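You operate a simulated robot arm through the tools that you are given. There is no shell and no other tool. Be economical: measure what you need, move in short steps, check, and stop when the job is done.

Carry out the task below with a simulated two-armed robot. There is one attempt and no reset: what you move stays moved.

Task
Switch meter and white socket off, steady the meter, plug its lead in and leave the socket on.
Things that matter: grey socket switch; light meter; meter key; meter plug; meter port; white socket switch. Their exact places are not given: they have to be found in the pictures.

Only the result counts: the job must be done as asked and must still hold three seconds after the hand-in. Knocking over, shifting, dropping, spilling or breaking anything else fails it.

Robot
Two 6-joint arms with two-finger parallel grippers on one trunk, on a base that drives. Base frame: it is fixed to the floor where the robot stands at the start and does not move with it; the origin is under the middle of the robot, x ahead of it, y to its left, z up. Units: mm, rad, N and s.
The left shoulder is at the start at [60, 187, 1172], the right one opposite. With the tool pointing down near the work surface each hand reaches from about 220 to 620 mm from the robot's upright axis, wherever it stands, measured 20 degrees to its own side. Places, roughly: grey socket switch [900, 100, 1000]; meter key [500, 0, 900]; meter plug (10x3x3 cm) [500, 200, 900]; meter port [400, 0, 900]; white socket switch [900, 300, 1000]. Payload 1.57 kg a hand.
The tool frame of a hand sits at the grasp point between the pads (the TCP): z along the fingers, y along the line on which they close. The tips reach 30 mm beyond it. The gripper opens to 110 mm. The fingers are 24 mm wide and 12 mm thick; the gripper's body (48 by 112 mm) begins 78 mm behind the TCP.
Orientation is that of the tool frame in the base frame, as a unit quaternion [x, y, z, w]. With the fingers straight down and closing along the base's y, the tool's x points along the base's -x, its y along +y and its z along -z.

Tools
- The arms move only by the tool nudge_tool. It takes "left_rows", "right_rows" or both (then of equal length, played together; a hand with none holds still); each is one flat list of numbers, 6 for each row, row after row: the shift along the tool's x, y, z in m, then the turn, a rotation vector about the tool's x, y, z in rad. In form: [dx, dy, dz, wx, wy, wz, dx, dy, dz, wx, wy, wz, ...]. A call has 1 to 20 rows; each row is the pose to reach, as a shift and turn from the pose commanded when the call began, along the tool's axes at that moment. "left_claw" and "right_claw" are, for a hand that has rows, the closure, from 0 (fully open) to 1 (shut), set as the call begins (left out, the last holds). Rows are played at 5 a second. More than 50 mm and 0.15 rad between two rows, or a gripper value outside its range, and nothing of the call is played. A pose out of reach is approached as far as the arm can. The call stops where the force on the tool passes 40 N (or 10 N more than at its start, if that is more) or the arm is blocked; 0.2 s more then pass. Each finger travels about 153 mm/s and halts on what it meets, pressing with about 36 N; the grip force reading is that of the motor and also rises with nothing between the fingers. The clock runs only during rows and for 0.2 s after the last one: add rows that repeat a pose to give the fingers time. The reply holds the time, the measured pose of the TCP, the force on the tool along the base axes, the opening and the grip force, in the units named above and with some noise, with the torque about the TCP (base axes, N m) and any sound that the robot's microphone picked up, and new pictures: "views" is both (left out), scene, wrist or none (wrist: the cameras of the hands that moved).
- Cameras (640 x 400 px; columns grow to the right, rows downward): "scene" is now at [13.8, 13.2, 1712.5]; the picture's right is [0.16, -0.99, 0.00], its down [-0.76, -0.12, -0.63] and it looks along [0.63, 0.10, -0.77] (base axes); focal length 271 px, centre (320, 200). "left" rides on the left gripper at [70, -16, -141] in its tool frame; the picture's right is [0.23, 0.97, 0.00], its down [-0.85, 0.20, -0.48] and it looks along [-0.47, 0.11, 0.88] (tool axes); focal length 222 px, centre (320, 200). "right" rides on the right gripper at [70, 16, -141] in its tool frame; the picture's right is [-0.23, 0.97, 0.00], its down [-0.86, -0.20, -0.48] and it looks along [-0.47, -0.11, 0.88] (tool axes); focal length 222 px, centre (320, 200).
- raise_lower(by): slides the trunk up (or, below 0, down) by that many mm; the arms and the scene camera ride with it, the base frame stays. It gives what a move gives, with no picture.
- drive_base(legs): drives the robot by 1 to 6 legs, each [ahead, left, turn to the left] in mm, mm and rad, along the robot's own axes; the way and the turn of a leg run together, so that a leg with both is an arc; at most 1500 mm and 3.142 rad a leg. The arms and the cameras ride along, it lands a little off, and it stops where it bumps. It gives what a move gives, and a new picture of the scene camera.
- pan_tilt(pan, tilt): turns the head with the scene camera to pan (to the left, within 1.501 rad either way) and tilt (down, from -0.506 to 1.204), counted from straight ahead of the robot. It gives what a move gives, and a new picture of the scene camera.
- probe_pixels(camera, pixels): for up to 12 pixels [column, row] of the newest picture of that camera ("zoom" is the newest enlarged one), the place [x, y, z] in the base frame of the surface seen there, good to about 3 mm. No time passes.
- enlarge(camera, box): a new picture of the part [left, top, right, bottom] of that camera's present view, enlarged. No time passes.
- sign_off(): hands the job in; it is judged then, once.

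Keep the steps short. Do not move on a guess: measure, check each grasp and each placing, and mend mistakes. In all there are 80 turns and 260 pictures (those below and enlarged ones count). Leave the grippers open and the arms clear of the work at the hand-in unless told otherwise, and finish with a single line.

The tools are called after "Call:" as name(argument=value, ...) on one line, values as JSON. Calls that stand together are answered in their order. nudge_tool: Moves the arms, as the interface text tells. Its arguments: {"type":"object","properties":{"left_rows":{"type":"array","items":{"type":"number"}},"left_claw":{"type":"number"},"right_rows":{"type":"array","items":{"type":"number"}},"right_claw":{"type":"number"},"views":{"type":"string","enum":["both","scene","wrist","none"]}},"required":[]} The other tools are called the same way: raise_lower (by) slides the trunk up or down; drive_base (legs) drives the base; pan_tilt (pan, tilt) turns the head that bears the scene camera; probe_pixels (camera, pixels) gives the place of the surface under pixels of a picture; enlarge (camera, box) takes an enlarged picture of a part of a camera's view; sign_off () hands the job in.

At the start:

```text
t: 0.0
left_tool_pos: [391.0, 258.5, 1191.1]
left_ee_rot: [0.0, 1.0, 0.0, 0.001]
left_wrist_force: [-0.1, 0.6, -0.5]
left_moment: [0.01, -0.02, 0.02]
left_width: 110.0
left_finger_force: 0.1
right_tool_pos: [392.3, -101.5, 1212.9]
right_ee_rot: [0.0, 1.0, 0.0, 0.0]
right_wrist_force: [-0.4, -0.4, 0.0]
right_moment: [0.04, 0.01, 0.0]
right_width: 109.7
right_finger_force: 0.1
trunk travel left (down, up): [-800.0, 190.0]
robot x, y, heading: [2.7, 0.2, 0.002]
head pan, tilt: [0.159, 0.883]
```

scene: 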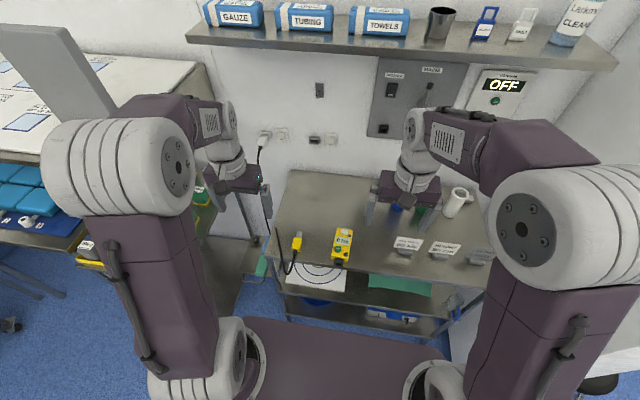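
right: 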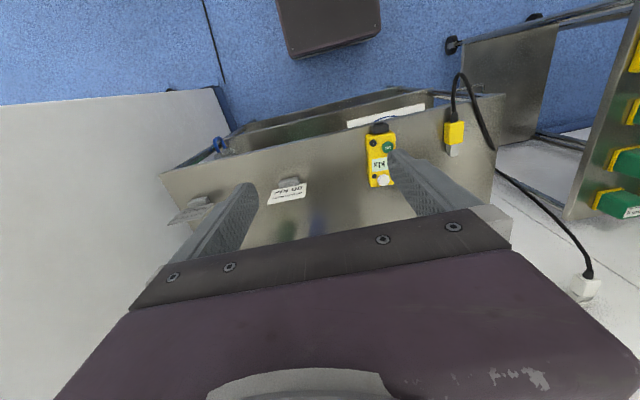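
left: 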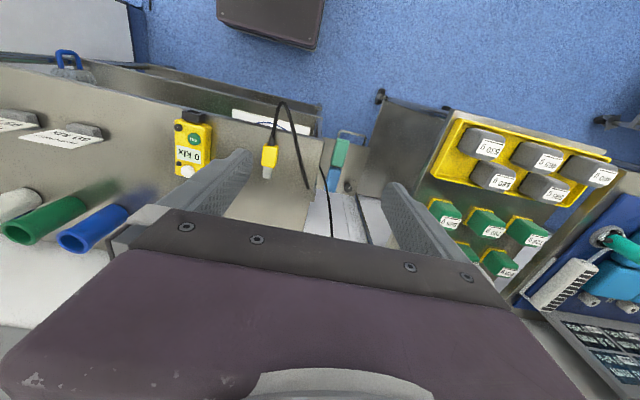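

I see a yellow meter at about (342,245), its plug at (297,241) and sockets on the wall near (270,135) and (320,138). I'll enlarge these areas first.

Call:
enlarge(camera="scene", box=[240, 70, 360, 160])

Call:
enlarge(camera="scene", box=[260, 200, 500, 300])

Call:
enlarge(camera="left", box=[160, 90, 360, 215])

Call:
enlarge(camera="scene", box=[360, 50, 560, 150])

```text
4.44 times, centred on (300, 115) of scene
```

zoom: 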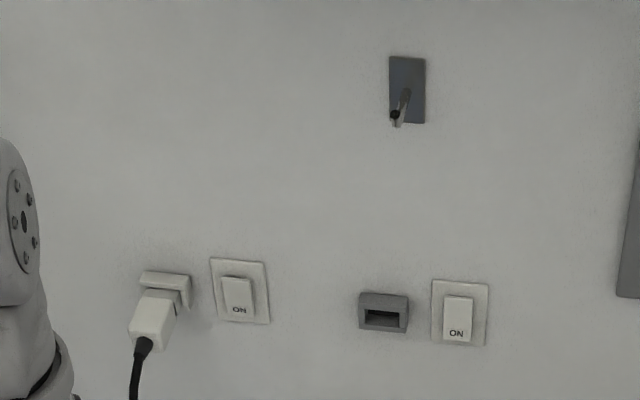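

```text
2.67 times, centred on (380, 250) of scene
```

zoom: 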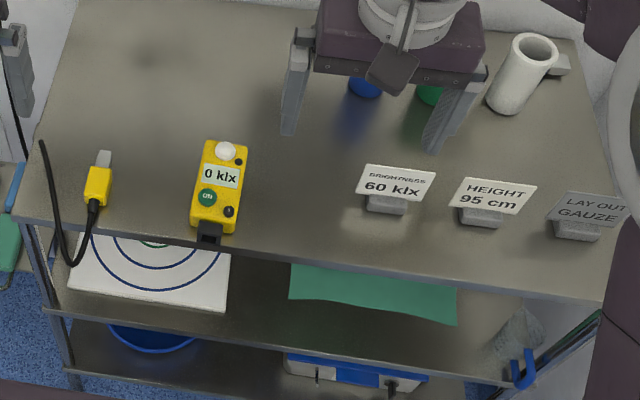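

```text
3.20 times, centred on (260, 152) of left
```

zoom: 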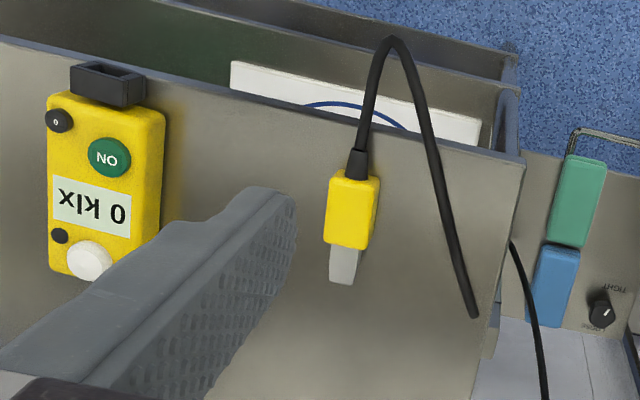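

```text
3.20 times, centred on (460, 100) of scene
```

zoom: 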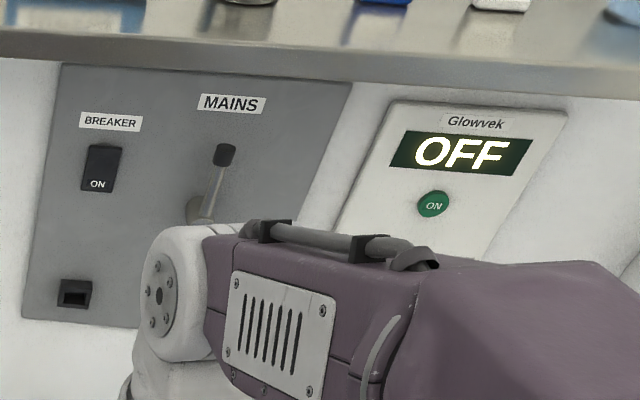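

Both wall switches read ON and the meter shows "0 klx", so it is on. Next I'll take tight enlargements so I can probe accurately.

Call:
enlarge(camera="scene", box=[255, 120, 295, 145])

Call:
probe_pixels(camera="zoom", pixels=[[400, 230], [430, 170], [440, 290], [370, 230], [480, 250], [360, 150], [120, 180], [100, 260]])

Call:
enlarge(camera="left", box=[164, 100, 228, 140])

Call:
enlarge(camera="scene", box=[320, 220, 368, 270])

```text
16.00 times, centred on (275, 132) of scene
```

zoom: 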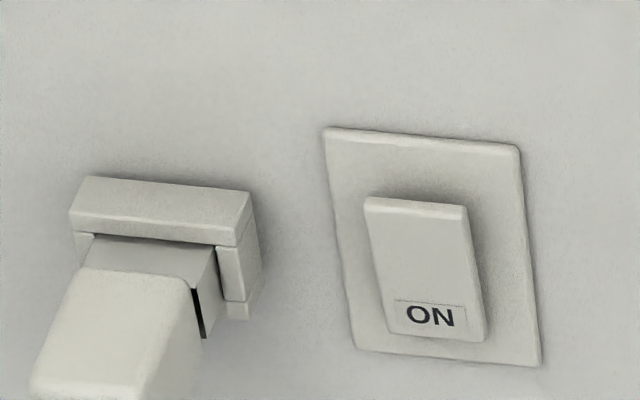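

```text
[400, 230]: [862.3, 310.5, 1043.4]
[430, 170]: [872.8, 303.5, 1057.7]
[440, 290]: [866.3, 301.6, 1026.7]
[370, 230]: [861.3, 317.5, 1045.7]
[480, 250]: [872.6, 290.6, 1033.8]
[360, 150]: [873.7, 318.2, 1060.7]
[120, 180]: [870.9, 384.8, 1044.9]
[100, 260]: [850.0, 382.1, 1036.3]
```

```text
10.00 times, centred on (196, 120) of left
```

zoom: 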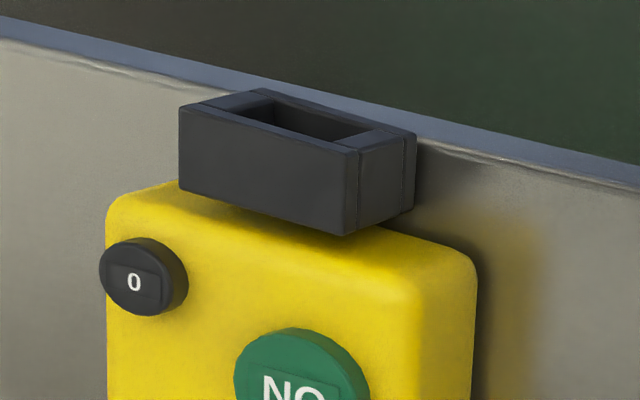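

```text
8.00 times, centred on (344, 245) of scene
```

zoom: 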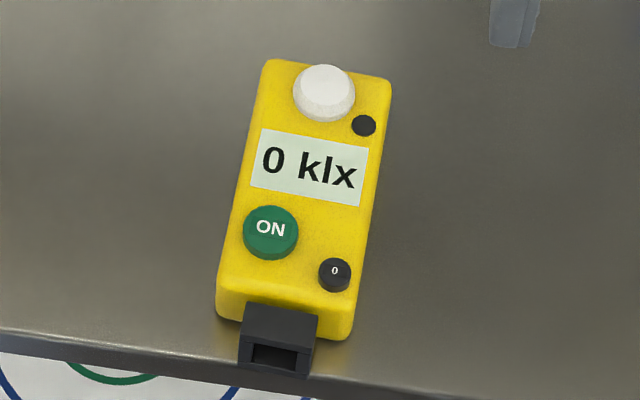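

The switch rocker is at about (865,306,1040). Next I'll probe the meter's features in this zoom and then enlarge the plug.

Call:
probe_pixels(camera="zoom", pixels=[[270, 225], [334, 270], [324, 85], [275, 70], [380, 85], [230, 285], [345, 310], [280, 320], [245, 312], [315, 322], [450, 250], [275, 357]])

Call:
enlarge(camera="scene", box=[272, 220, 320, 280])

Call:
enlarge(camera="left", box=[240, 100, 336, 190])

```text
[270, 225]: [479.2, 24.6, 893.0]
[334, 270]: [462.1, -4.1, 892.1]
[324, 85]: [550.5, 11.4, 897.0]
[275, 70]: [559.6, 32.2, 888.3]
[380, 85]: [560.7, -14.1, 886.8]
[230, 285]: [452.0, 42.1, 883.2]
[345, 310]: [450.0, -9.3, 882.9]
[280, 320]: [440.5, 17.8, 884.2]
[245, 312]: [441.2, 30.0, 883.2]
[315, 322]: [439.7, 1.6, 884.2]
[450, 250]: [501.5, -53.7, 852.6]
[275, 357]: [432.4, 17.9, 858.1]
```

```text
6.67 times, centred on (296, 250) of scene
```

zoom: 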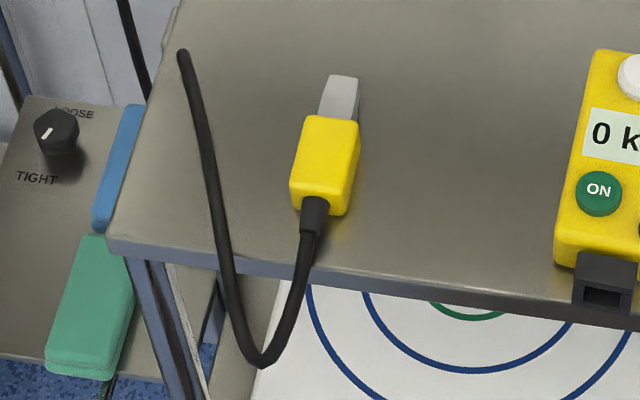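

```text
4.44 times, centred on (288, 145) of left
```

zoom: 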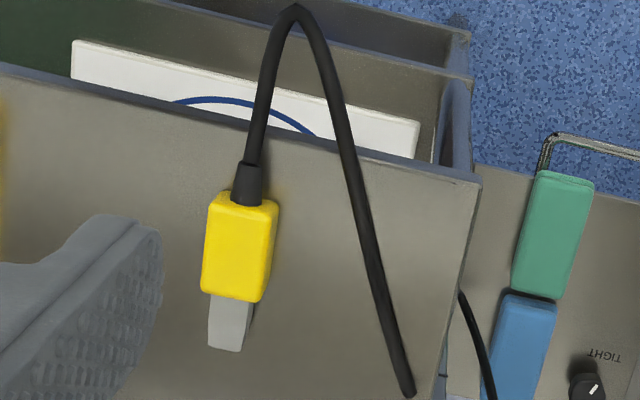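

The tabletop is at z≈852, and the port opens toward −x, the same way the plug points in. Now I'll measure the plug, the table edge, the robot's front and the surroundings.

Call:
probe_pixels(camera="scene", pixels=[[330, 320], [300, 318], [400, 350], [320, 292], [330, 330], [290, 172], [279, 258], [330, 262], [450, 280], [350, 305]])

Call:
probe_pixels(camera="zoom", pixels=[[210, 200], [272, 205], [205, 285], [262, 295], [235, 250], [225, 345], [230, 315], [247, 185], [295, 12], [408, 390], [350, 180], [180, 250]])

```text
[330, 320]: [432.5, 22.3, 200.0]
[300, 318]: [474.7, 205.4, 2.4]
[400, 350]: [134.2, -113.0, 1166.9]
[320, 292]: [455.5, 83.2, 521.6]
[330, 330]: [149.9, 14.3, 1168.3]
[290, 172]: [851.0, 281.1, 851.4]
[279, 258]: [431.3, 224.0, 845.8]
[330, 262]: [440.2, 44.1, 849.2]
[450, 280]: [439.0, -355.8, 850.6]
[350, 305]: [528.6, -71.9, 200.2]
```

```text
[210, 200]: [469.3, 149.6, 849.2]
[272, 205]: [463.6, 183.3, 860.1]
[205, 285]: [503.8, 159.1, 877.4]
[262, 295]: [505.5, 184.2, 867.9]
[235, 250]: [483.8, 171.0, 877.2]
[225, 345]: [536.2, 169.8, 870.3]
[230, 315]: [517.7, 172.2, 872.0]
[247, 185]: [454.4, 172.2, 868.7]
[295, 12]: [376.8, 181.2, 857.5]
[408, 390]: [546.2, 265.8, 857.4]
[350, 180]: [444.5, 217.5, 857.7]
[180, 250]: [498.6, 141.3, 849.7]
```

The wall rocker's top appears to stick out further (862) than its bottom (866). I'll bring the left hand, shut and pointing forward, to about (650,300,1050) in front of the switch.

Call:
nudge_tool(left_rows=[-0.0235, 0.004, 0.013, 0, -0.1428, 0, -0.047, 0.008, 0.026, 0, -0.2856, 0, -0.0705, 0.012, 0.039, 0, -0.4284, 0, -0.094, 0.016, 0.052, 0, -0.5712, 0, -0.1175, 0.02, 0.065, 0, -0.714, 0, -0.141, 0.024, 0.078, 0, -0.8568, 0, -0.1645, 0.028, 0.091, 0, -0.9996, 0, -0.188, 0.032, 0.104, 0, -1.1424, 0, -0.2115, 0.036, 0.117, 0, -1.2852, 0, -0.235, 0.04, 0.13, 0, -1.428, 0, -0.259, 0.044, 0.141, 0, -1.5708, 0], left_claw=1)

```text
t: 2.4
left_tool_pos: [669.9, 322.8, 1050.1]
left_ee_rot: [-0.004, 0.707, -0.013, 0.707]
left_wrist_force: [0.1, -0.5, 1.0]
left_moment: [-0.04, -0.02, 0.0]
left_width: 0.0
left_finger_force: 21.6
left hand out of reach, approached as far as the arm can: row 4, 5, 8, 9, 10, 11
right_tool_pos: [393.9, -102.3, 1212.7]
right_ee_rot: [0.0, 1.0, 0.0, 0.0]
right_wrist_force: [-0.2, -0.1, -0.4]
right_moment: [0.01, 0.02, -0.04]
right_width: 109.7
right_finger_force: 0.1
trunk travel left (down, up): [-800.0, 190.0]
robot x, y, heading: [-3.8, -0.9, -0.001]
head pan, tilt: [0.159, 0.883]
```

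scene: 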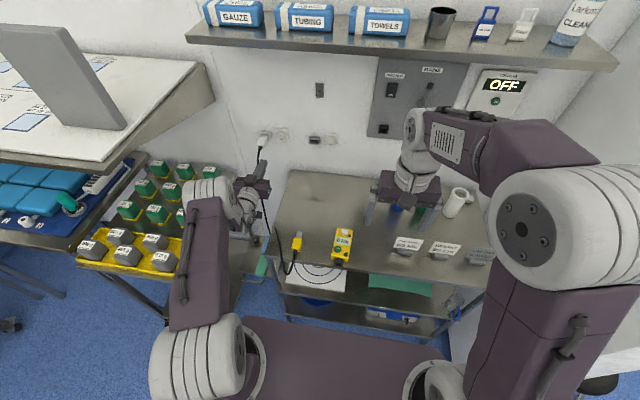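
left: 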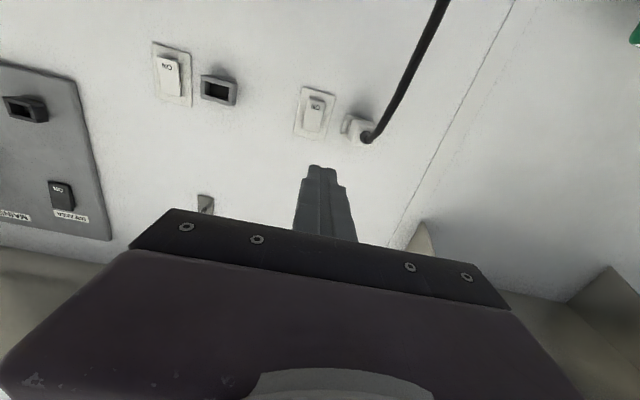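

The arm stopped slightly off, at (670,323,1050), and says it is out of reach. I'll try 40 mm further forward to see whether it's the distance or the pose that limits it.

Call:
nudge_tool(left_rows=[0, 0, 0.02, 0, 0, 0, 0, 0, 0.04, 0, 0, 0, 0, 0, 0.04, 0, 0, 0], views="none")

```text
t: 3.2
left_tool_pos: [709.7, 321.0, 1050.6]
left_ee_rot: [0.001, 0.707, -0.001, 0.708]
left_wrist_force: [0.1, 0.9, 0.1]
left_moment: [-0.02, -0.01, 0.02]
left_width: 0.3
left_finger_force: 21.2
right_tool_pos: [392.9, -103.5, 1212.1]
right_ee_rot: [0.0, 1.0, 0.0, 0.0]
right_wrist_force: [0.5, 0.0, 0.2]
right_moment: [-0.01, -0.01, -0.02]
right_width: 110.0
right_finger_force: 0.1
trunk travel left (down, up): [-800.0, 190.0]
robot x, y, heading: [1.6, 0.1, -0.001]
head pan, tilt: [0.159, 0.883]
```

Going forward works from here. I'll check the switch in the left camera, then align to y=306 and move on.

Call:
nudge_tool(left_rows=[0, -0.008, 0.03, 0, 0, 0, 0, -0.015, 0.06, 0, 0, 0, 0, -0.015, 0.06, 0, 0, 0], views="wrist")

Call:
enlarge(camera="left", box=[240, 60, 400, 180])

```text
t: 4.0
left_tool_pos: [770.9, 307.8, 1050.6]
left_ee_rot: [-0.001, 0.707, 0.0, 0.707]
left_wrist_force: [0.5, 0.6, 0.8]
left_moment: [0.01, 0.01, -0.02]
left_width: 0.0
left_finger_force: 21.4
right_tool_pos: [392.4, -102.3, 1212.5]
right_ee_rot: [0.0, 1.0, 0.0, 0.0]
right_wrist_force: [-0.5, -0.1, -0.2]
right_moment: [-0.02, -0.02, -0.03]
right_width: 109.9
right_finger_force: 0.1
trunk travel left (down, up): [-800.0, 190.0]
robot x, y, heading: [-0.5, -2.3, 0.003]
head pan, tilt: [0.159, 0.883]
```

left: 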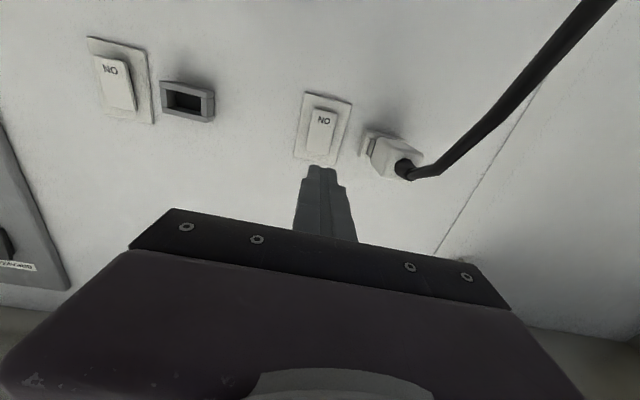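

```text
3.33 times, centred on (320, 120) of left
```

zoom: 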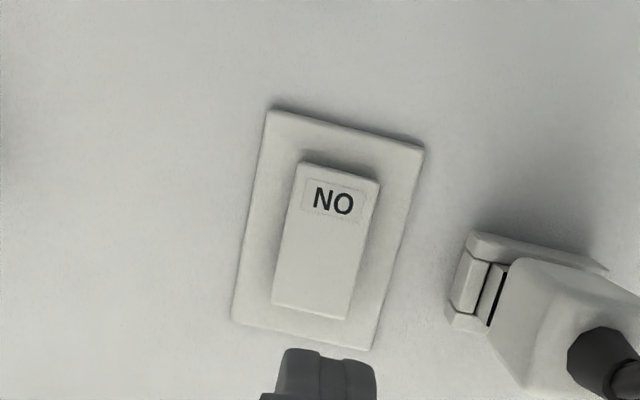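

Next I'll probe the rocker's ends to find which one sticks out.

Call:
probe_pixels(camera="zoom", pixels=[[305, 172], [370, 185], [325, 220], [320, 250], [285, 295], [310, 300], [340, 310], [340, 130], [260, 220], [395, 250], [300, 330]])

```text
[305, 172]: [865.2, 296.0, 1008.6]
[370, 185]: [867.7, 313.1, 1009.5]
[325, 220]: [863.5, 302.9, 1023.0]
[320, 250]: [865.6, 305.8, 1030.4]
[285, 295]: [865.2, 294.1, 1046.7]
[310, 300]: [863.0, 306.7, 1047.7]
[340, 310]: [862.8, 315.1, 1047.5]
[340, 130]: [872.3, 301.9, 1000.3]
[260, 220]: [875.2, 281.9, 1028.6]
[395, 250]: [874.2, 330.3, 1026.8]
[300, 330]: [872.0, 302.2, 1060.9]
```

The rocker spans y 294–315 and z 1008–1048, and its top sticks out a little more. I'll press the upper half at z≈1041 with small forward steps.

Call:
nudge_tool(left_rows=[0.009, -0.003, 0.025, 0, 0, 0, 0.009, -0.003, 0.05, 0, 0, 0, 0.009, -0.003, 0.056, 0, 0, 0, 0.009, -0.003, 0.06, 0, 0, 0, 0.009, -0.003, 0.064, 0, 0, 0, 0.009, -0.003, 0.067, 0, 0, 0, 0.009, -0.003, 0.07, 0, 0, 0], views="wrist")

Call:
enlarge(camera="left", box=[240, 60, 400, 180])

```text
t: 5.6
left_tool_pos: [787.3, 304.8, 1059.9]
left_ee_rot: [-0.001, 0.707, 0.001, 0.707]
left_wrist_force: [0.4, -0.7, 0.4]
left_moment: [0.01, -0.03, -0.01]
left_width: 0.0
left_finger_force: 21.3
left hand out of reach, approached as far as the arm can: row 1, 2, 3, 4, 5, 6, 7
right_tool_pos: [393.1, -104.0, 1212.1]
right_ee_rot: [0.0, 1.0, 0.001, 0.0]
right_wrist_force: [0.1, -0.3, 0.5]
right_moment: [0.0, -0.02, 0.02]
right_width: 110.0
right_finger_force: 0.0
trunk travel left (down, up): [-800.0, 190.0]
robot x, y, heading: [0.6, 4.1, -0.001]
head pan, tilt: [0.159, 0.883]
```

left: 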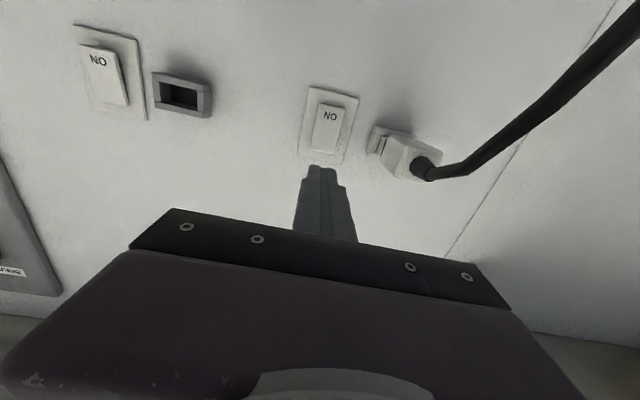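

```text
3.33 times, centred on (320, 120) of left
```

zoom: 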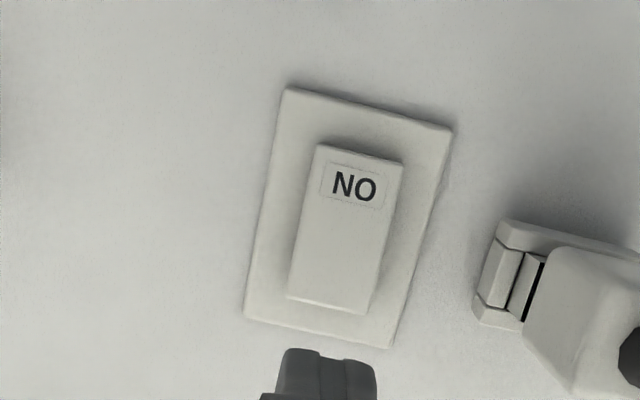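

The arm tops out about 60 mm short of the switch. I'll draw back 100 mm, then drive ahead. The wrist picture at the start put the base front near x≈257, and the shelf begins at 432, so 100 mm is safe.

Call:
nudge_tool(left_rows=[0, 0, -0.04, 0, 0, 0, 0, 0, -0.08, 0, 0, 0, 0, 0, -0.12, 0, 0, 0, 0, 0, -0.12, 0, 0, 0], views="none")

Call:
drive_base(legs=[[100, 0, 0]])

```text
t: 6.6
left_tool_pos: [763.1, 317.2, 1026.0]
left_ee_rot: [0.0, 0.707, 0.0, 0.708]
left_wrist_force: [0.3, 0.2, -0.4]
left_moment: [0.04, 0.02, 0.0]
left_width: 0.0
left_finger_force: 21.5
left hand out of reach, approached as far as the arm can: row 1, 2, 3, 4
right_tool_pos: [393.0, -102.5, 1212.5]
right_ee_rot: [0.0, 1.0, 0.0, 0.0]
right_wrist_force: [0.1, 0.3, 0.6]
right_moment: [-0.04, 0.01, -0.02]
right_width: 110.1
right_finger_force: 0.2
trunk travel left (down, up): [-800.0, 190.0]
robot x, y, heading: [1.3, 1.7, -0.001]
head pan, tilt: [0.159, 0.883]
```

```text
t: 7.7
left_tool_pos: [836.4, 318.7, 1023.3]
left_ee_rot: [0.003, 0.702, -0.002, 0.712]
left_wrist_force: [-3.2, 1.1, -0.4]
left_moment: [-0.02, -0.02, 0.05]
left_width: 0.0
left_finger_force: 21.3
right_tool_pos: [470.5, -101.7, 1212.0]
right_ee_rot: [-0.001, 1.0, 0.0, 0.0]
right_wrist_force: [1.3, 0.1, 0.0]
right_moment: [-0.01, 0.01, -0.03]
right_width: 109.9
right_finger_force: 0.0
trunk travel left (down, up): [-800.0, 190.0]
robot x, y, heading: [75.7, -1.8, 0.004]
head pan, tilt: [0.159, 0.883]
stopped in leg 1: the force on the tool passed its limit at 581 N (the readings are from after the stop); the commanded pose is now the measured one
```

scene: 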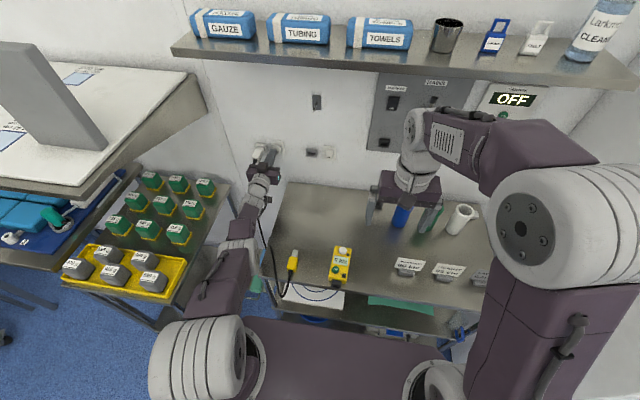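

The arm hadn't drawn back as commanded, so the drive pushed the tip into the wall. I shouldn't have sent both together. I'll retract and inspect.

Call:
nudge_tool(left_rows=[0, 0, -0.02, 0, 0, 0, 0, 0, -0.04, 0, 0, 0, 0, 0, -0.06, 0, 0, 0, 0, 0, -0.06, 0, 0, 0], views="both")

Call:
enlarge(camera="left", box=[240, 60, 400, 180])

```text
t: 8.7
left_tool_pos: [821.8, 330.4, 1004.3]
left_ee_rot: [0.002, 0.702, -0.002, 0.712]
left_wrist_force: [-0.4, 0.3, 0.1]
left_moment: [0.04, -0.01, 0.01]
left_width: 0.1
left_finger_force: 21.1
left hand out of reach, approached as far as the arm can: row 1, 2, 3, 4
right_tool_pos: [470.6, -101.1, 1212.5]
right_ee_rot: [-0.001, 1.0, 0.0, 0.0]
right_wrist_force: [-0.6, -0.3, 0.0]
right_moment: [0.01, 0.0, 0.02]
right_width: 110.1
right_finger_force: 0.1
trunk travel left (down, up): [-800.0, 190.0]
robot x, y, heading: [76.1, -0.3, 0.005]
head pan, tilt: [0.159, 0.883]
```

scene: 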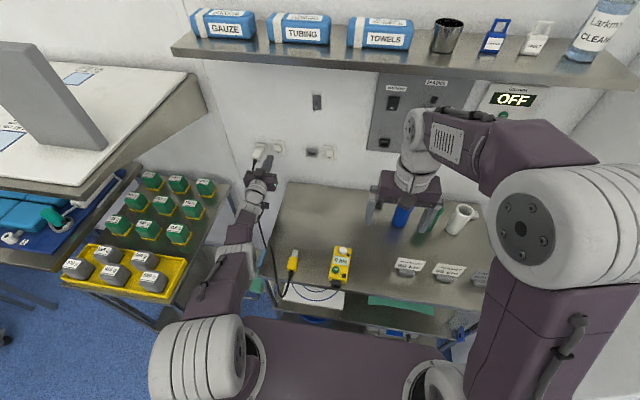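
left: 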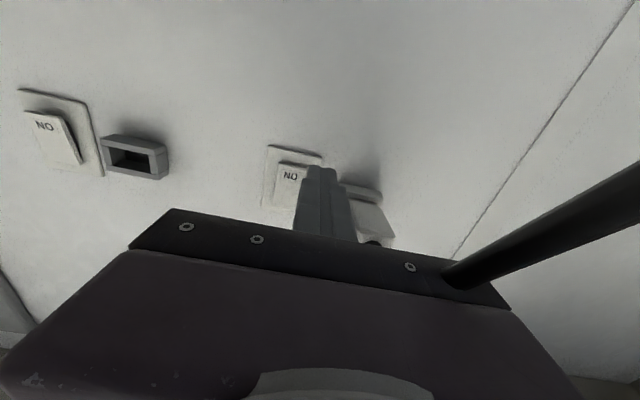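

```text
3.33 times, centred on (320, 120) of left
```

zoom: 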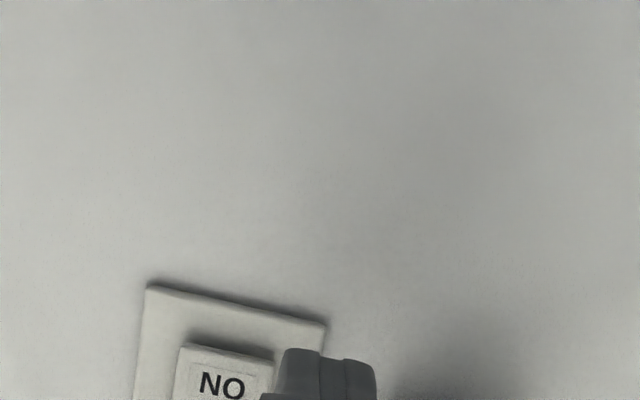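

The switch still reads ON and nothing looks broken. Small retracts drift sideways here, because the wrist is near some limit. I'll lift and shift right to see if the arm frees itself.

Call:
nudge_tool(left_rows=[-0.015, -0.006, 0, 0, 0, 0, -0.03, -0.012, 0, 0, 0, 0, -0.03, -0.012, 0, 0, 0, 0], views="none")

```text
t: 9.5
left_tool_pos: [835.6, 322.8, 1027.6]
left_ee_rot: [0.002, 0.702, -0.002, 0.712]
left_wrist_force: [-1.2, 1.2, -1.5]
left_moment: [-0.02, -0.02, -0.03]
left_width: 0.0
left_finger_force: 21.7
left hand out of reach, approached as far as the arm can: row 1, 2, 3
right_tool_pos: [470.4, -100.1, 1212.3]
right_ee_rot: [-0.001, 1.0, 0.0, 0.0]
right_wrist_force: [-1.1, -0.2, 0.3]
right_moment: [0.04, -0.04, -0.05]
right_width: 109.9
right_finger_force: 0.1
trunk travel left (down, up): [-800.0, 190.0]
robot x, y, heading: [75.3, -1.7, 0.006]
head pan, tilt: [0.159, 0.883]
```

It's hung up against a wrist limit with the tool fully horizontal. I'll tip the tool about 0.45 rad downward while backing off.

Call:
nudge_tool(left_rows=[0, 0, -0.02, 0, 0.12, 0, 0, 0, -0.04, 0, 0.24, 0, 0, 0, -0.05, 0, 0.36, 0, 0, 0, -0.06, 0, 0.48, 0, 0, 0, -0.06, 0, 0.48, 0], views="wrist")

```text
t: 10.1
left_tool_pos: [836.4, 327.7, 1028.2]
left_ee_rot: [0.01, 0.761, -0.006, 0.648]
left_wrist_force: [-39.6, -14.2, 14.4]
left_moment: [-0.06, -0.7, -0.92]
left_width: 0.0
left_finger_force: 21.3
left hand out of reach, approached as far as the arm can: row 1, 2
right_tool_pos: [458.8, -103.4, 1215.7]
right_ee_rot: [-0.002, 1.0, 0.001, 0.005]
right_wrist_force: [0.3, 0.1, 1.1]
right_moment: [0.03, -0.02, 0.04]
right_width: 110.0
right_finger_force: 0.0
trunk travel left (down, up): [-800.0, 190.0]
robot x, y, heading: [72.0, 4.5, 0.006]
head pan, tilt: [0.159, 0.883]
stopped in row 2 (left hand): the force on the tool passed its limit at 46 N (the readings are from after the stop); the commanded pose is now the measured one
```

left: 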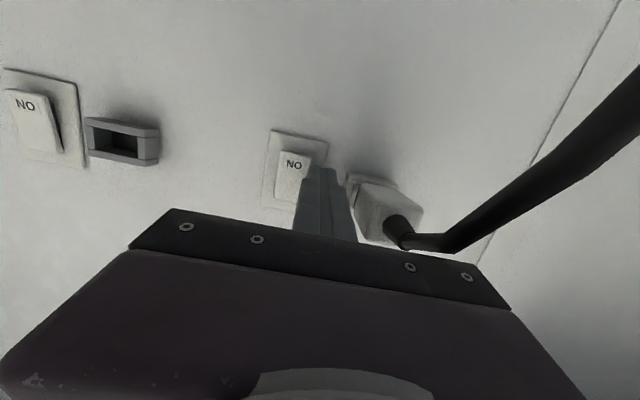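

The tip is pressing on the wall. I'll back the base off 80 mm to free it before doing anything else.

Call:
drive_base(legs=[[-80, 0, 0]])

```text
t: 11.2
left_tool_pos: [770.0, 332.2, 1012.7]
left_ee_rot: [0.006, 0.768, -0.006, 0.64]
left_wrist_force: [-0.1, -0.2, 0.6]
left_moment: [-0.01, -0.05, -0.01]
left_width: 0.1
left_finger_force: 21.5
right_tool_pos: [395.7, -100.3, 1208.4]
right_ee_rot: [-0.002, 1.0, -0.002, -0.003]
right_wrist_force: [1.0, 0.4, 0.7]
right_moment: [0.0, 0.04, -0.02]
right_width: 110.2
right_finger_force: 0.0
trunk travel left (down, up): [-800.0, 190.0]
robot x, y, heading: [-5.9, 1.9, 0.004]
head pan, tilt: [0.159, 0.883]
```

scene: 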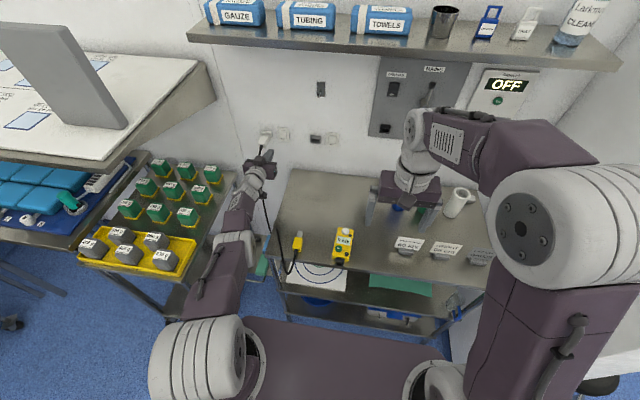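

The base is clear. The arm is stretched straight, which explains why it would not draw back. I'll tip and raise the tool to bend the elbow again.

Call:
nudge_tool(left_rows=[-0.03, 0, -0.03, 0, 0.12, 0, -0.06, 0, -0.06, 0, 0.24, 0, -0.09, 0, -0.09, 0, 0.36, 0, -0.12, 0, -0.12, 0, 0.48, 0, -0.12, 0, -0.12, 0, 0.48, 0], views="scene")

```text
t: 12.4
left_tool_pos: [753.0, 364.8, 1161.5]
left_ee_rot: [0.008, 0.897, -0.004, 0.441]
left_wrist_force: [1.0, -0.5, -0.5]
left_moment: [0.0, 0.03, -0.02]
left_width: 0.0
left_finger_force: 21.3
left hand out of reach, approached as far as the arm can: row 1, 2, 3, 4, 5
right_tool_pos: [392.0, -101.6, 1210.4]
right_ee_rot: [-0.002, 1.0, -0.001, 0.0]
right_wrist_force: [-0.2, 0.8, 0.2]
right_moment: [0.02, 0.01, 0.04]
right_width: 110.0
right_finger_force: 0.0
trunk travel left (down, up): [-800.0, 190.0]
robot x, y, heading: [-6.1, -2.8, 0.005]
head pan, tilt: [0.159, 0.883]
```

scene: 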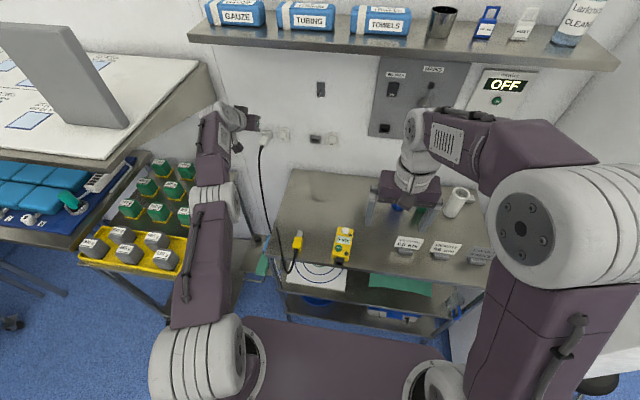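

The elbow is still straight. A downward move should bend it the right way, so I'll command down 100 mm.

Call:
nudge_tool(left_rows=[0.02, 0, 0.015, 0, 0, 0, 0.04, 0, 0.03, 0, 0, 0, 0.06, 0, 0.045, 0, 0, 0, 0.08, 0, 0.06, 0, 0, 0, 0.06, 0, 0.02, 0, 0, 0, 0.04, 0, -0.02, 0, 0, 0], views="none")

```text
t: 13.8
left_tool_pos: [747.4, 379.1, 1147.8]
left_ee_rot: [0.008, 0.897, -0.003, 0.441]
left_wrist_force: [0.1, 0.4, 0.5]
left_moment: [0.0, 0.03, 0.02]
left_width: 0.0
left_finger_force: 21.1
left hand out of reach, approached as far as the arm can: row 5, 6
right_tool_pos: [387.4, -101.6, 1211.5]
right_ee_rot: [-0.001, 1.0, 0.001, 0.0]
right_wrist_force: [-0.1, -0.1, 0.7]
right_moment: [0.0, -0.04, -0.04]
right_width: 109.9
right_finger_force: 0.0
trunk travel left (down, up): [-800.0, 190.0]
robot x, y, heading: [-1.7, 0.9, 0.007]
head pan, tilt: [0.159, 0.883]
```

Rows 1–4 (downward) were reachable and only the retract rows were not. I'll repeat the downward part alone and check.

Call:
nudge_tool(left_rows=[0.02, 0, 0.015, 0, 0, 0, 0.04, 0, 0.03, 0, 0, 0, 0.06, 0, 0.045, 0, 0, 0, 0.08, 0, 0.06, 0, 0, 0], views="none")

```text
t: 14.8
left_tool_pos: [744.4, 382.3, 1041.2]
left_ee_rot: [0.008, 0.897, -0.004, 0.442]
left_wrist_force: [-0.5, -0.3, 0.1]
left_moment: [0.0, -0.02, 0.03]
left_width: 0.1
left_finger_force: 21.1
right_tool_pos: [390.0, -100.1, 1211.6]
right_ee_rot: [-0.002, 1.0, -0.002, 0.0]
right_wrist_force: [-0.4, 0.1, -1.0]
right_moment: [0.0, -0.02, -0.01]
right_width: 109.8
right_finger_force: 0.1
trunk travel left (down, up): [-800.0, 190.0]
robot x, y, heading: [-6.1, -0.9, 0.008]
head pan, tilt: [0.159, 0.883]
```

It reached (744,382,1041) exactly. Now I'll try a small horizontal retract of 30 mm.

Call:
nudge_tool(left_rows=[0.006, -0.01, -0.008, 0, 0, 0, 0.012, -0.02, -0.016, 0, 0, 0, 0.018, -0.03, -0.024, 0, 0, 0], views="scene")

```text
t: 15.6
left_tool_pos: [741.8, 349.0, 1050.9]
left_ee_rot: [0.023, 0.887, -0.025, 0.461]
left_wrist_force: [-0.4, -0.2, -0.2]
left_moment: [-0.03, 0.0, 0.02]
left_width: 0.0
left_finger_force: 21.3
left hand out of reach, approached as far as the arm can: row 1, 2, 3
right_tool_pos: [388.5, -100.8, 1211.2]
right_ee_rot: [-0.002, 1.0, 0.0, 0.0]
right_wrist_force: [-0.3, 0.0, 1.0]
right_moment: [0.0, -0.01, -0.01]
right_width: 109.8
right_finger_force: 0.0
trunk travel left (down, up): [-800.0, 190.0]
robot x, y, heading: [-2.6, -2.9, 0.01]
head pan, tilt: [0.159, 0.883]
```

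scene: 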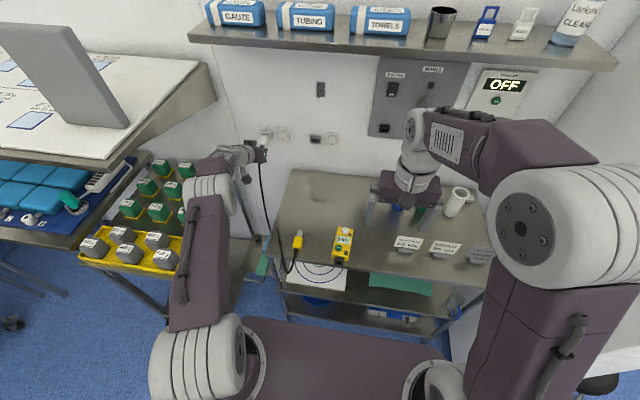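

The elbow is bent sideways now and the wrist seems to be at a limit. I'll tip the tool back to straight down while retracting and lifting, to return to the known good pose.

Call:
nudge_tool(left_rows=[0, 0.01, -0.02, 0, 0.12, 0, 0, 0.02, -0.04, 0, 0.24, 0, 0, 0.02, -0.07, 0, 0.36, 0, 0, 0.02, -0.11, 0, 0.48, 0, 0, 0.02, -0.15, 0, 0.6, 0, 0, 0.02, -0.18, 0, 0.65, 0], views="scene")

Call:
probe_pixels(camera="scene", pixels=[[182, 280], [165, 325], [80, 262], [230, 290], [200, 320], [262, 262]])

```text
t: 17.0
left_tool_pos: [573.3, 374.6, 1153.9]
left_ee_rot: [0.009, 0.991, -0.001, 0.131]
left_wrist_force: [-0.2, 0.2, -0.1]
left_moment: [0.0, -0.03, -0.03]
left_width: 0.0
left_finger_force: 20.8
right_tool_pos: [387.3, -101.5, 1211.5]
right_ee_rot: [-0.001, 1.0, 0.0, 0.0]
right_wrist_force: [0.0, -0.5, 0.8]
right_moment: [-0.02, -0.02, -0.02]
right_width: 109.9
right_finger_force: 0.1
trunk travel left (down, up): [-800.0, 190.0]
robot x, y, heading: [-4.1, -1.0, 0.005]
head pan, tilt: [0.159, 0.883]
```

scene: 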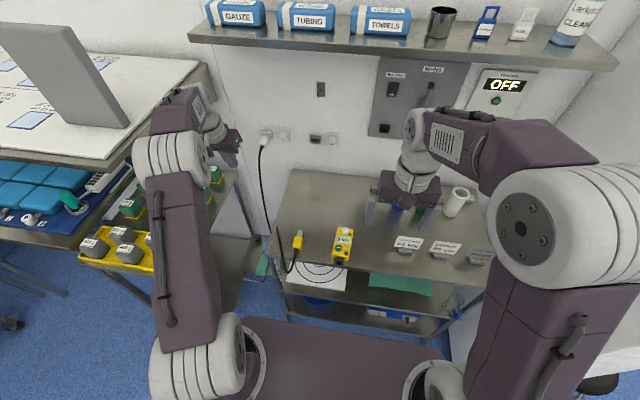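

```text
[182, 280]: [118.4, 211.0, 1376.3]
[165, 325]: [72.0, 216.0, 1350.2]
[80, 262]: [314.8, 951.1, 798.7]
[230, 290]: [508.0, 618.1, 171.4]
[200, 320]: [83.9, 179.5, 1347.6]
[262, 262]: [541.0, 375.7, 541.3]
```

The arm is free again at (573,375,1154) with the elbow up and the tool nearly down. The rest of the approach will use a half-tilted tool with the base closer. First I'll check shelf clearance for the elbows.

Call:
probe_pixels(camera="scene", pixels=[[200, 38], [400, 55], [600, 66], [165, 130], [190, 95], [225, 135], [420, 115], [470, 110], [540, 110], [400, 22]])

```text
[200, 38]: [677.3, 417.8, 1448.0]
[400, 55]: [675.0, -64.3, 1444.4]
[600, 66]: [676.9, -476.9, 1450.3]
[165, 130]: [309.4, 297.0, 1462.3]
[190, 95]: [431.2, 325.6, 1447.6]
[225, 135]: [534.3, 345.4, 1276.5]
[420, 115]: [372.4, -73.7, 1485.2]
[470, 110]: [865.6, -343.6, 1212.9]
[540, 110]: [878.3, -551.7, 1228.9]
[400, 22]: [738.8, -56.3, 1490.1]
```

The shelf's front edge is at x=677, z≈1445, and the arms stay clear of it after a 140 mm advance. I'll drive ahead 140 mm.

Call:
drive_base(legs=[[140, 0, 0]])

```text
t: 18.3
left_tool_pos: [710.4, 377.8, 1153.5]
left_ee_rot: [0.007, 0.991, 0.0, 0.133]
left_wrist_force: [0.2, -0.4, 0.4]
left_moment: [0.04, -0.01, 0.0]
left_width: 0.1
left_finger_force: 21.6
right_tool_pos: [526.2, -100.6, 1212.9]
right_ee_rot: [-0.002, 1.0, 0.0, 0.0]
right_wrist_force: [-0.4, 0.1, 0.0]
right_moment: [0.0, -0.03, 0.01]
right_width: 110.0
right_finger_force: 0.0
trunk travel left (down, up): [-800.0, 190.0]
robot x, y, heading: [136.1, 0.4, 0.005]
head pan, tilt: [0.159, 0.883]
```

scene: 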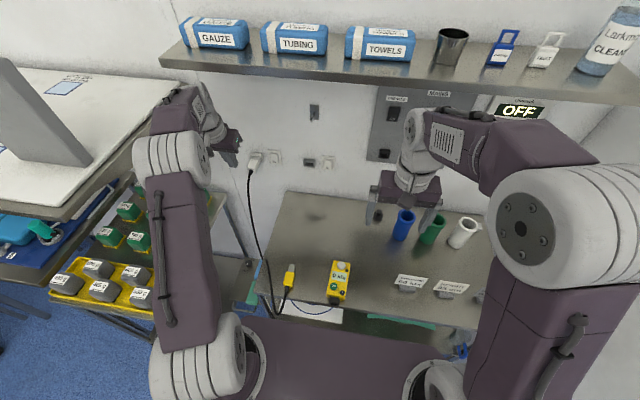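

I'll take the left hand to about (795,306,1060) with a 45° tilt, in front of the switch.

Call:
nudge_tool(left_rows=[-0.0115, -0.0144, 0.0224, 0, -0.104, 0, -0.023, -0.0288, 0.0448, 0, -0.208, 0, -0.0346, -0.0432, 0.0672, 0, -0.312, 0, -0.0461, -0.0576, 0.0896, 0, -0.416, 0, -0.0576, -0.072, 0.112, 0, -0.52, 0, -0.0576, -0.072, 0.112, 0, -0.52, 0], views="both")

```text
t: 19.7
left_tool_pos: [797.0, 305.0, 1061.4]
left_ee_rot: [0.008, 0.924, -0.003, 0.382]
left_wrist_force: [-0.8, -0.2, -0.2]
left_moment: [-0.01, -0.01, 0.02]
left_width: 0.0
left_finger_force: 21.5
right_tool_pos: [528.0, -100.3, 1210.8]
right_ee_rot: [-0.002, 1.0, 0.0, 0.0]
right_wrist_force: [-1.0, 0.1, 0.6]
right_moment: [0.0, -0.01, 0.0]
right_width: 110.1
right_finger_force: 0.0
trunk travel left (down, up): [-800.0, 190.0]
robot x, y, heading: [133.9, -0.2, 0.001]
head pan, tilt: [0.159, 0.883]
```

scene: 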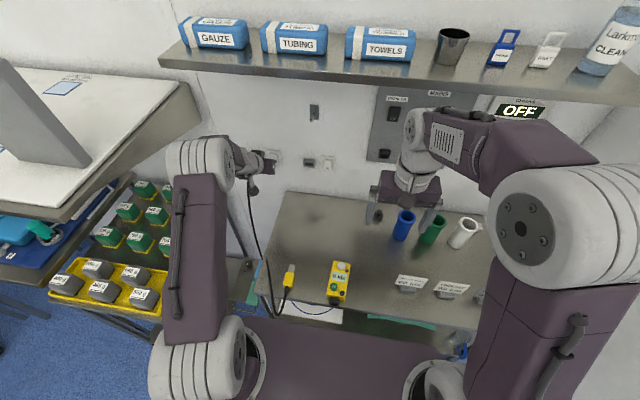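
left: 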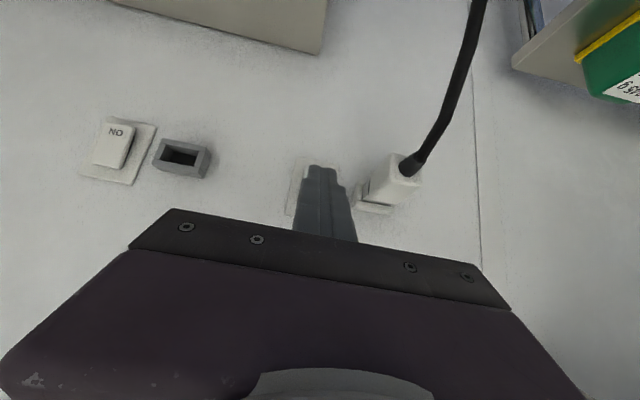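

I reached the pose. Now I'll press slowly forward on the rocker's upper half at z≈1041.

Call:
nudge_tool(left_rows=[-0.0092, 0, 0.0191, 0, 0, 0, -0.0163, 0, 0.0262, 0, 0, 0, -0.0191, 0, 0.029, 0, 0, 0, -0.0212, 0, 0.0311, 0, 0, 0, -0.0233, 0, 0.0332, 0, 0, 0, -0.0255, 0, 0.0354, 0, 0, 0, -0.0276, 0, 0.0375, 0, 0, 0], views="wrist")

```text
t: 21.3
left_tool_pos: [838.5, 303.9, 1055.7]
left_ee_rot: [0.008, 0.924, -0.004, 0.382]
left_wrist_force: [-15.4, 0.8, -3.6]
left_moment: [0.11, 0.29, 0.05]
left_width: 0.0
left_finger_force: 21.4
right_tool_pos: [525.7, -99.8, 1211.8]
right_ee_rot: [-0.002, 1.0, -0.001, 0.001]
right_wrist_force: [0.0, 0.6, -0.2]
right_moment: [0.0, 0.0, 0.0]
right_width: 110.1
right_finger_force: 0.0
trunk travel left (down, up): [-800.0, 190.0]
robot x, y, heading: [133.5, 4.3, 0.009]
head pan, tilt: [0.159, 0.883]
```

left: 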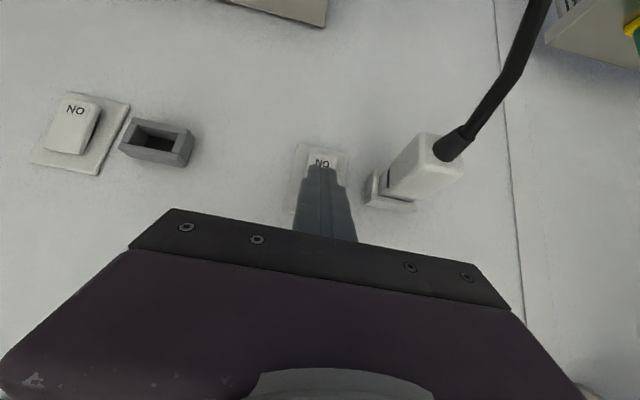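

It's in contact at 15 N with no click yet and still reads ON. I'll push a few mm further.

Call:
nudge_tool(left_rows=[-0.0021, 0, 0.0021, 0, 0, 0, -0.0042, 0, 0.0042, 0, 0, 0, -0.0063, 0, 0.0063, 0, 0, 0, -0.0085, 0, 0.0085, 0, 0, 0], views="wrist")

Call:
enlarge(camera="left", box=[260, 120, 380, 220])

```text
t: 21.9
left_tool_pos: [839.3, 304.7, 1053.6]
left_ee_rot: [0.006, 0.925, -0.005, 0.38]
left_wrist_force: [-21.4, 1.3, 9.3]
left_moment: [-0.22, 0.0, 0.14]
left_width: 0.0
left_finger_force: 21.0
right_tool_pos: [521.1, -100.3, 1213.8]
right_ee_rot: [-0.003, 1.0, 0.0, 0.003]
right_wrist_force: [0.3, -0.1, -0.7]
right_moment: [0.04, 0.0, -0.02]
right_width: 110.0
right_finger_force: 0.1
trunk travel left (down, up): [-800.0, 190.0]
robot x, y, heading: [129.8, -1.2, 0.003]
head pan, tilt: [0.159, 0.883]
stopped in row 3 (left hand): the force on the tool passed its limit at 42 N (the readings are from after the stop); the commanded pose is now the measured one
```

left: 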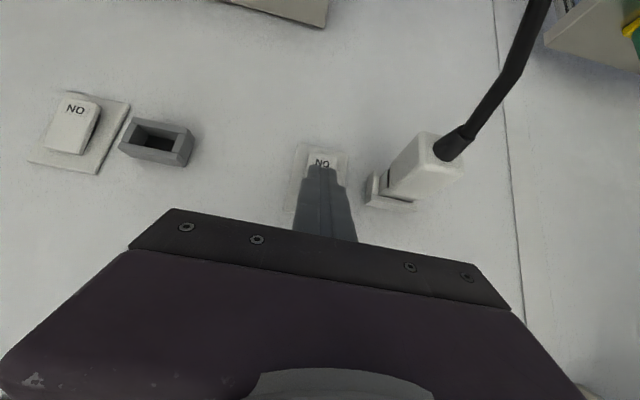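

```text
4.00 times, centred on (320, 170) of left
```

zoom: 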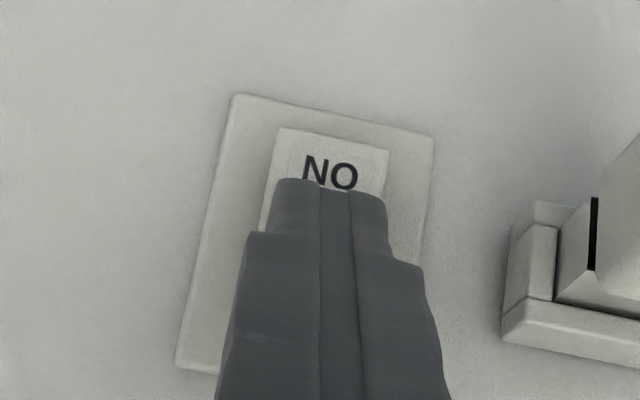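

With 42 N on the top half there is no flip, so the top must already be the pressed-in side. I'll back off, drop 25 mm and press the lower half at z≈1016.

Call:
nudge_tool(left_rows=[0.0106, 0, -0.0106, 0, 0, 0, 0.0283, 0, 0.0071, 0, 0, 0, 0.0234, 0, 0.012, 0, 0, 0, 0.0191, 0, 0.0163, 0, 0, 0, 0.017, 0, 0.0184, 0, 0, 0, 0.0149, 0, 0.0205, 0, 0, 0, 0.0127, 0, 0.0227, 0, 0, 0, 0.0106, 0, 0.0248, 0, 0, 0], views="wrist")

Call:
enlarge(camera="left", box=[260, 120, 380, 220])

```text
t: 23.4
left_tool_pos: [839.8, 304.6, 1022.1]
left_ee_rot: [0.007, 0.928, -0.005, 0.373]
left_wrist_force: [-22.3, 1.7, 5.8]
left_moment: [0.01, 0.11, 0.12]
left_width: 0.1
left_finger_force: 21.8
right_tool_pos: [521.1, -100.5, 1213.4]
right_ee_rot: [-0.005, 1.0, 0.0, 0.002]
right_wrist_force: [0.3, -0.1, -0.6]
right_moment: [0.03, 0.02, 0.0]
right_width: 110.1
right_finger_force: 0.0
trunk travel left (down, up): [-800.0, 190.0]
robot x, y, heading: [133.7, -0.4, 0.011]
head pan, tilt: [0.159, 0.883]
stopped in row 7 (left hand): the force on the tool passed its limit at 43 N (the readings are from after the stop); the commanded pose is now the measured one
```

left: 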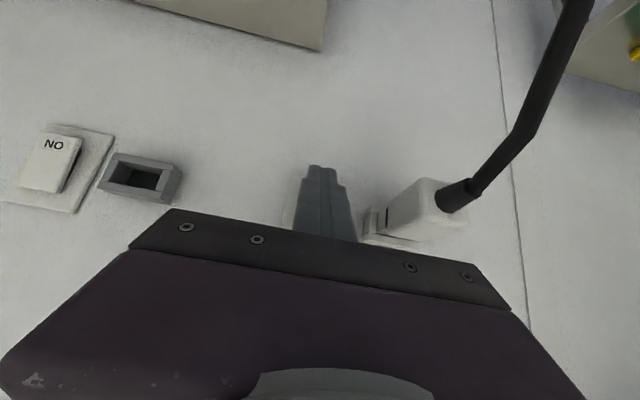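

```text
4.00 times, centred on (320, 170) of left
```

zoom: 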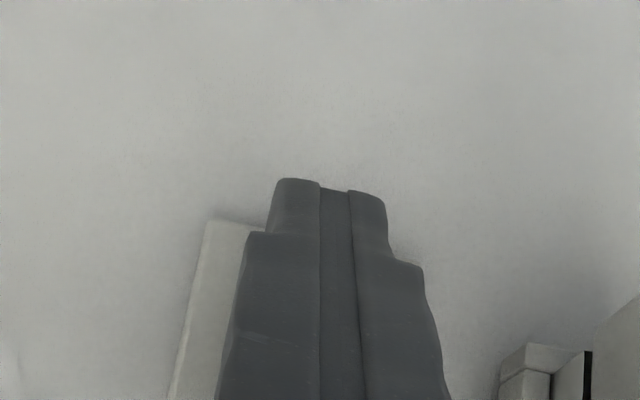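

It stopped at 43 N. I'll back off and look at the label.

Call:
nudge_tool(left_rows=[0.0106, 0, -0.0106, 0, 0, 0, 0.0212, 0, -0.0212, 0, 0, 0, 0.0141, 0, -0.0424, 0, 0, 0, 0.007, 0, -0.0636, 0, 0, 0], views="wrist")

Call:
enlarge(camera="left", box=[260, 100, 380, 200])

Call:
enlarge(camera="scene", box=[240, 140, 340, 180])

```text
t: 24.4
left_tool_pos: [799.2, 302.0, 1061.8]
left_ee_rot: [0.008, 0.928, -0.006, 0.373]
left_wrist_force: [-0.1, 1.0, 0.2]
left_moment: [0.02, 0.01, 0.01]
left_width: 0.2
left_finger_force: 21.3
right_tool_pos: [527.6, -99.1, 1211.0]
right_ee_rot: [-0.005, 1.0, 0.0, 0.0]
right_wrist_force: [-0.4, -0.5, -0.1]
right_moment: [0.01, 0.01, 0.01]
right_width: 110.0
right_finger_force: 0.0
trunk travel left (down, up): [-800.0, 190.0]
robot x, y, heading: [133.0, 0.6, 0.005]
head pan, tilt: [0.159, 0.883]
```

left: 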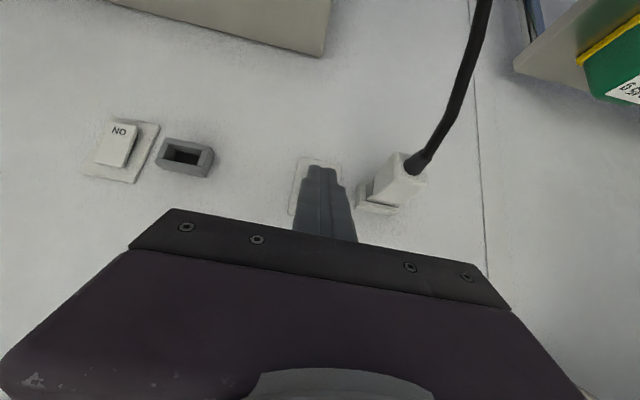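

```text
4.00 times, centred on (320, 150) of left
```

zoom: 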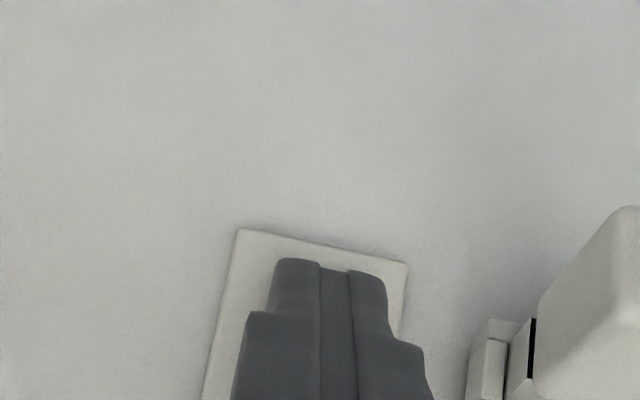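

```text
6.40 times, centred on (290, 160) of scene
```

zoom: 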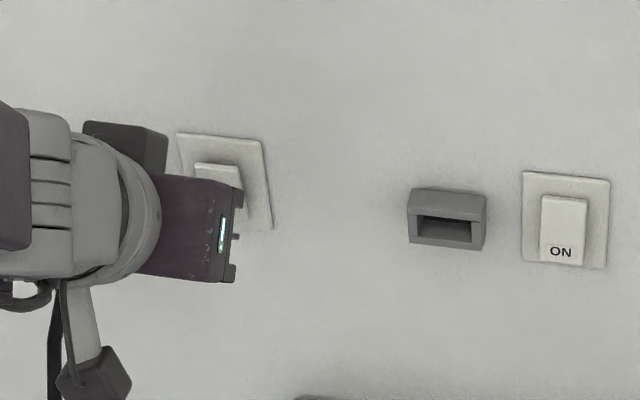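

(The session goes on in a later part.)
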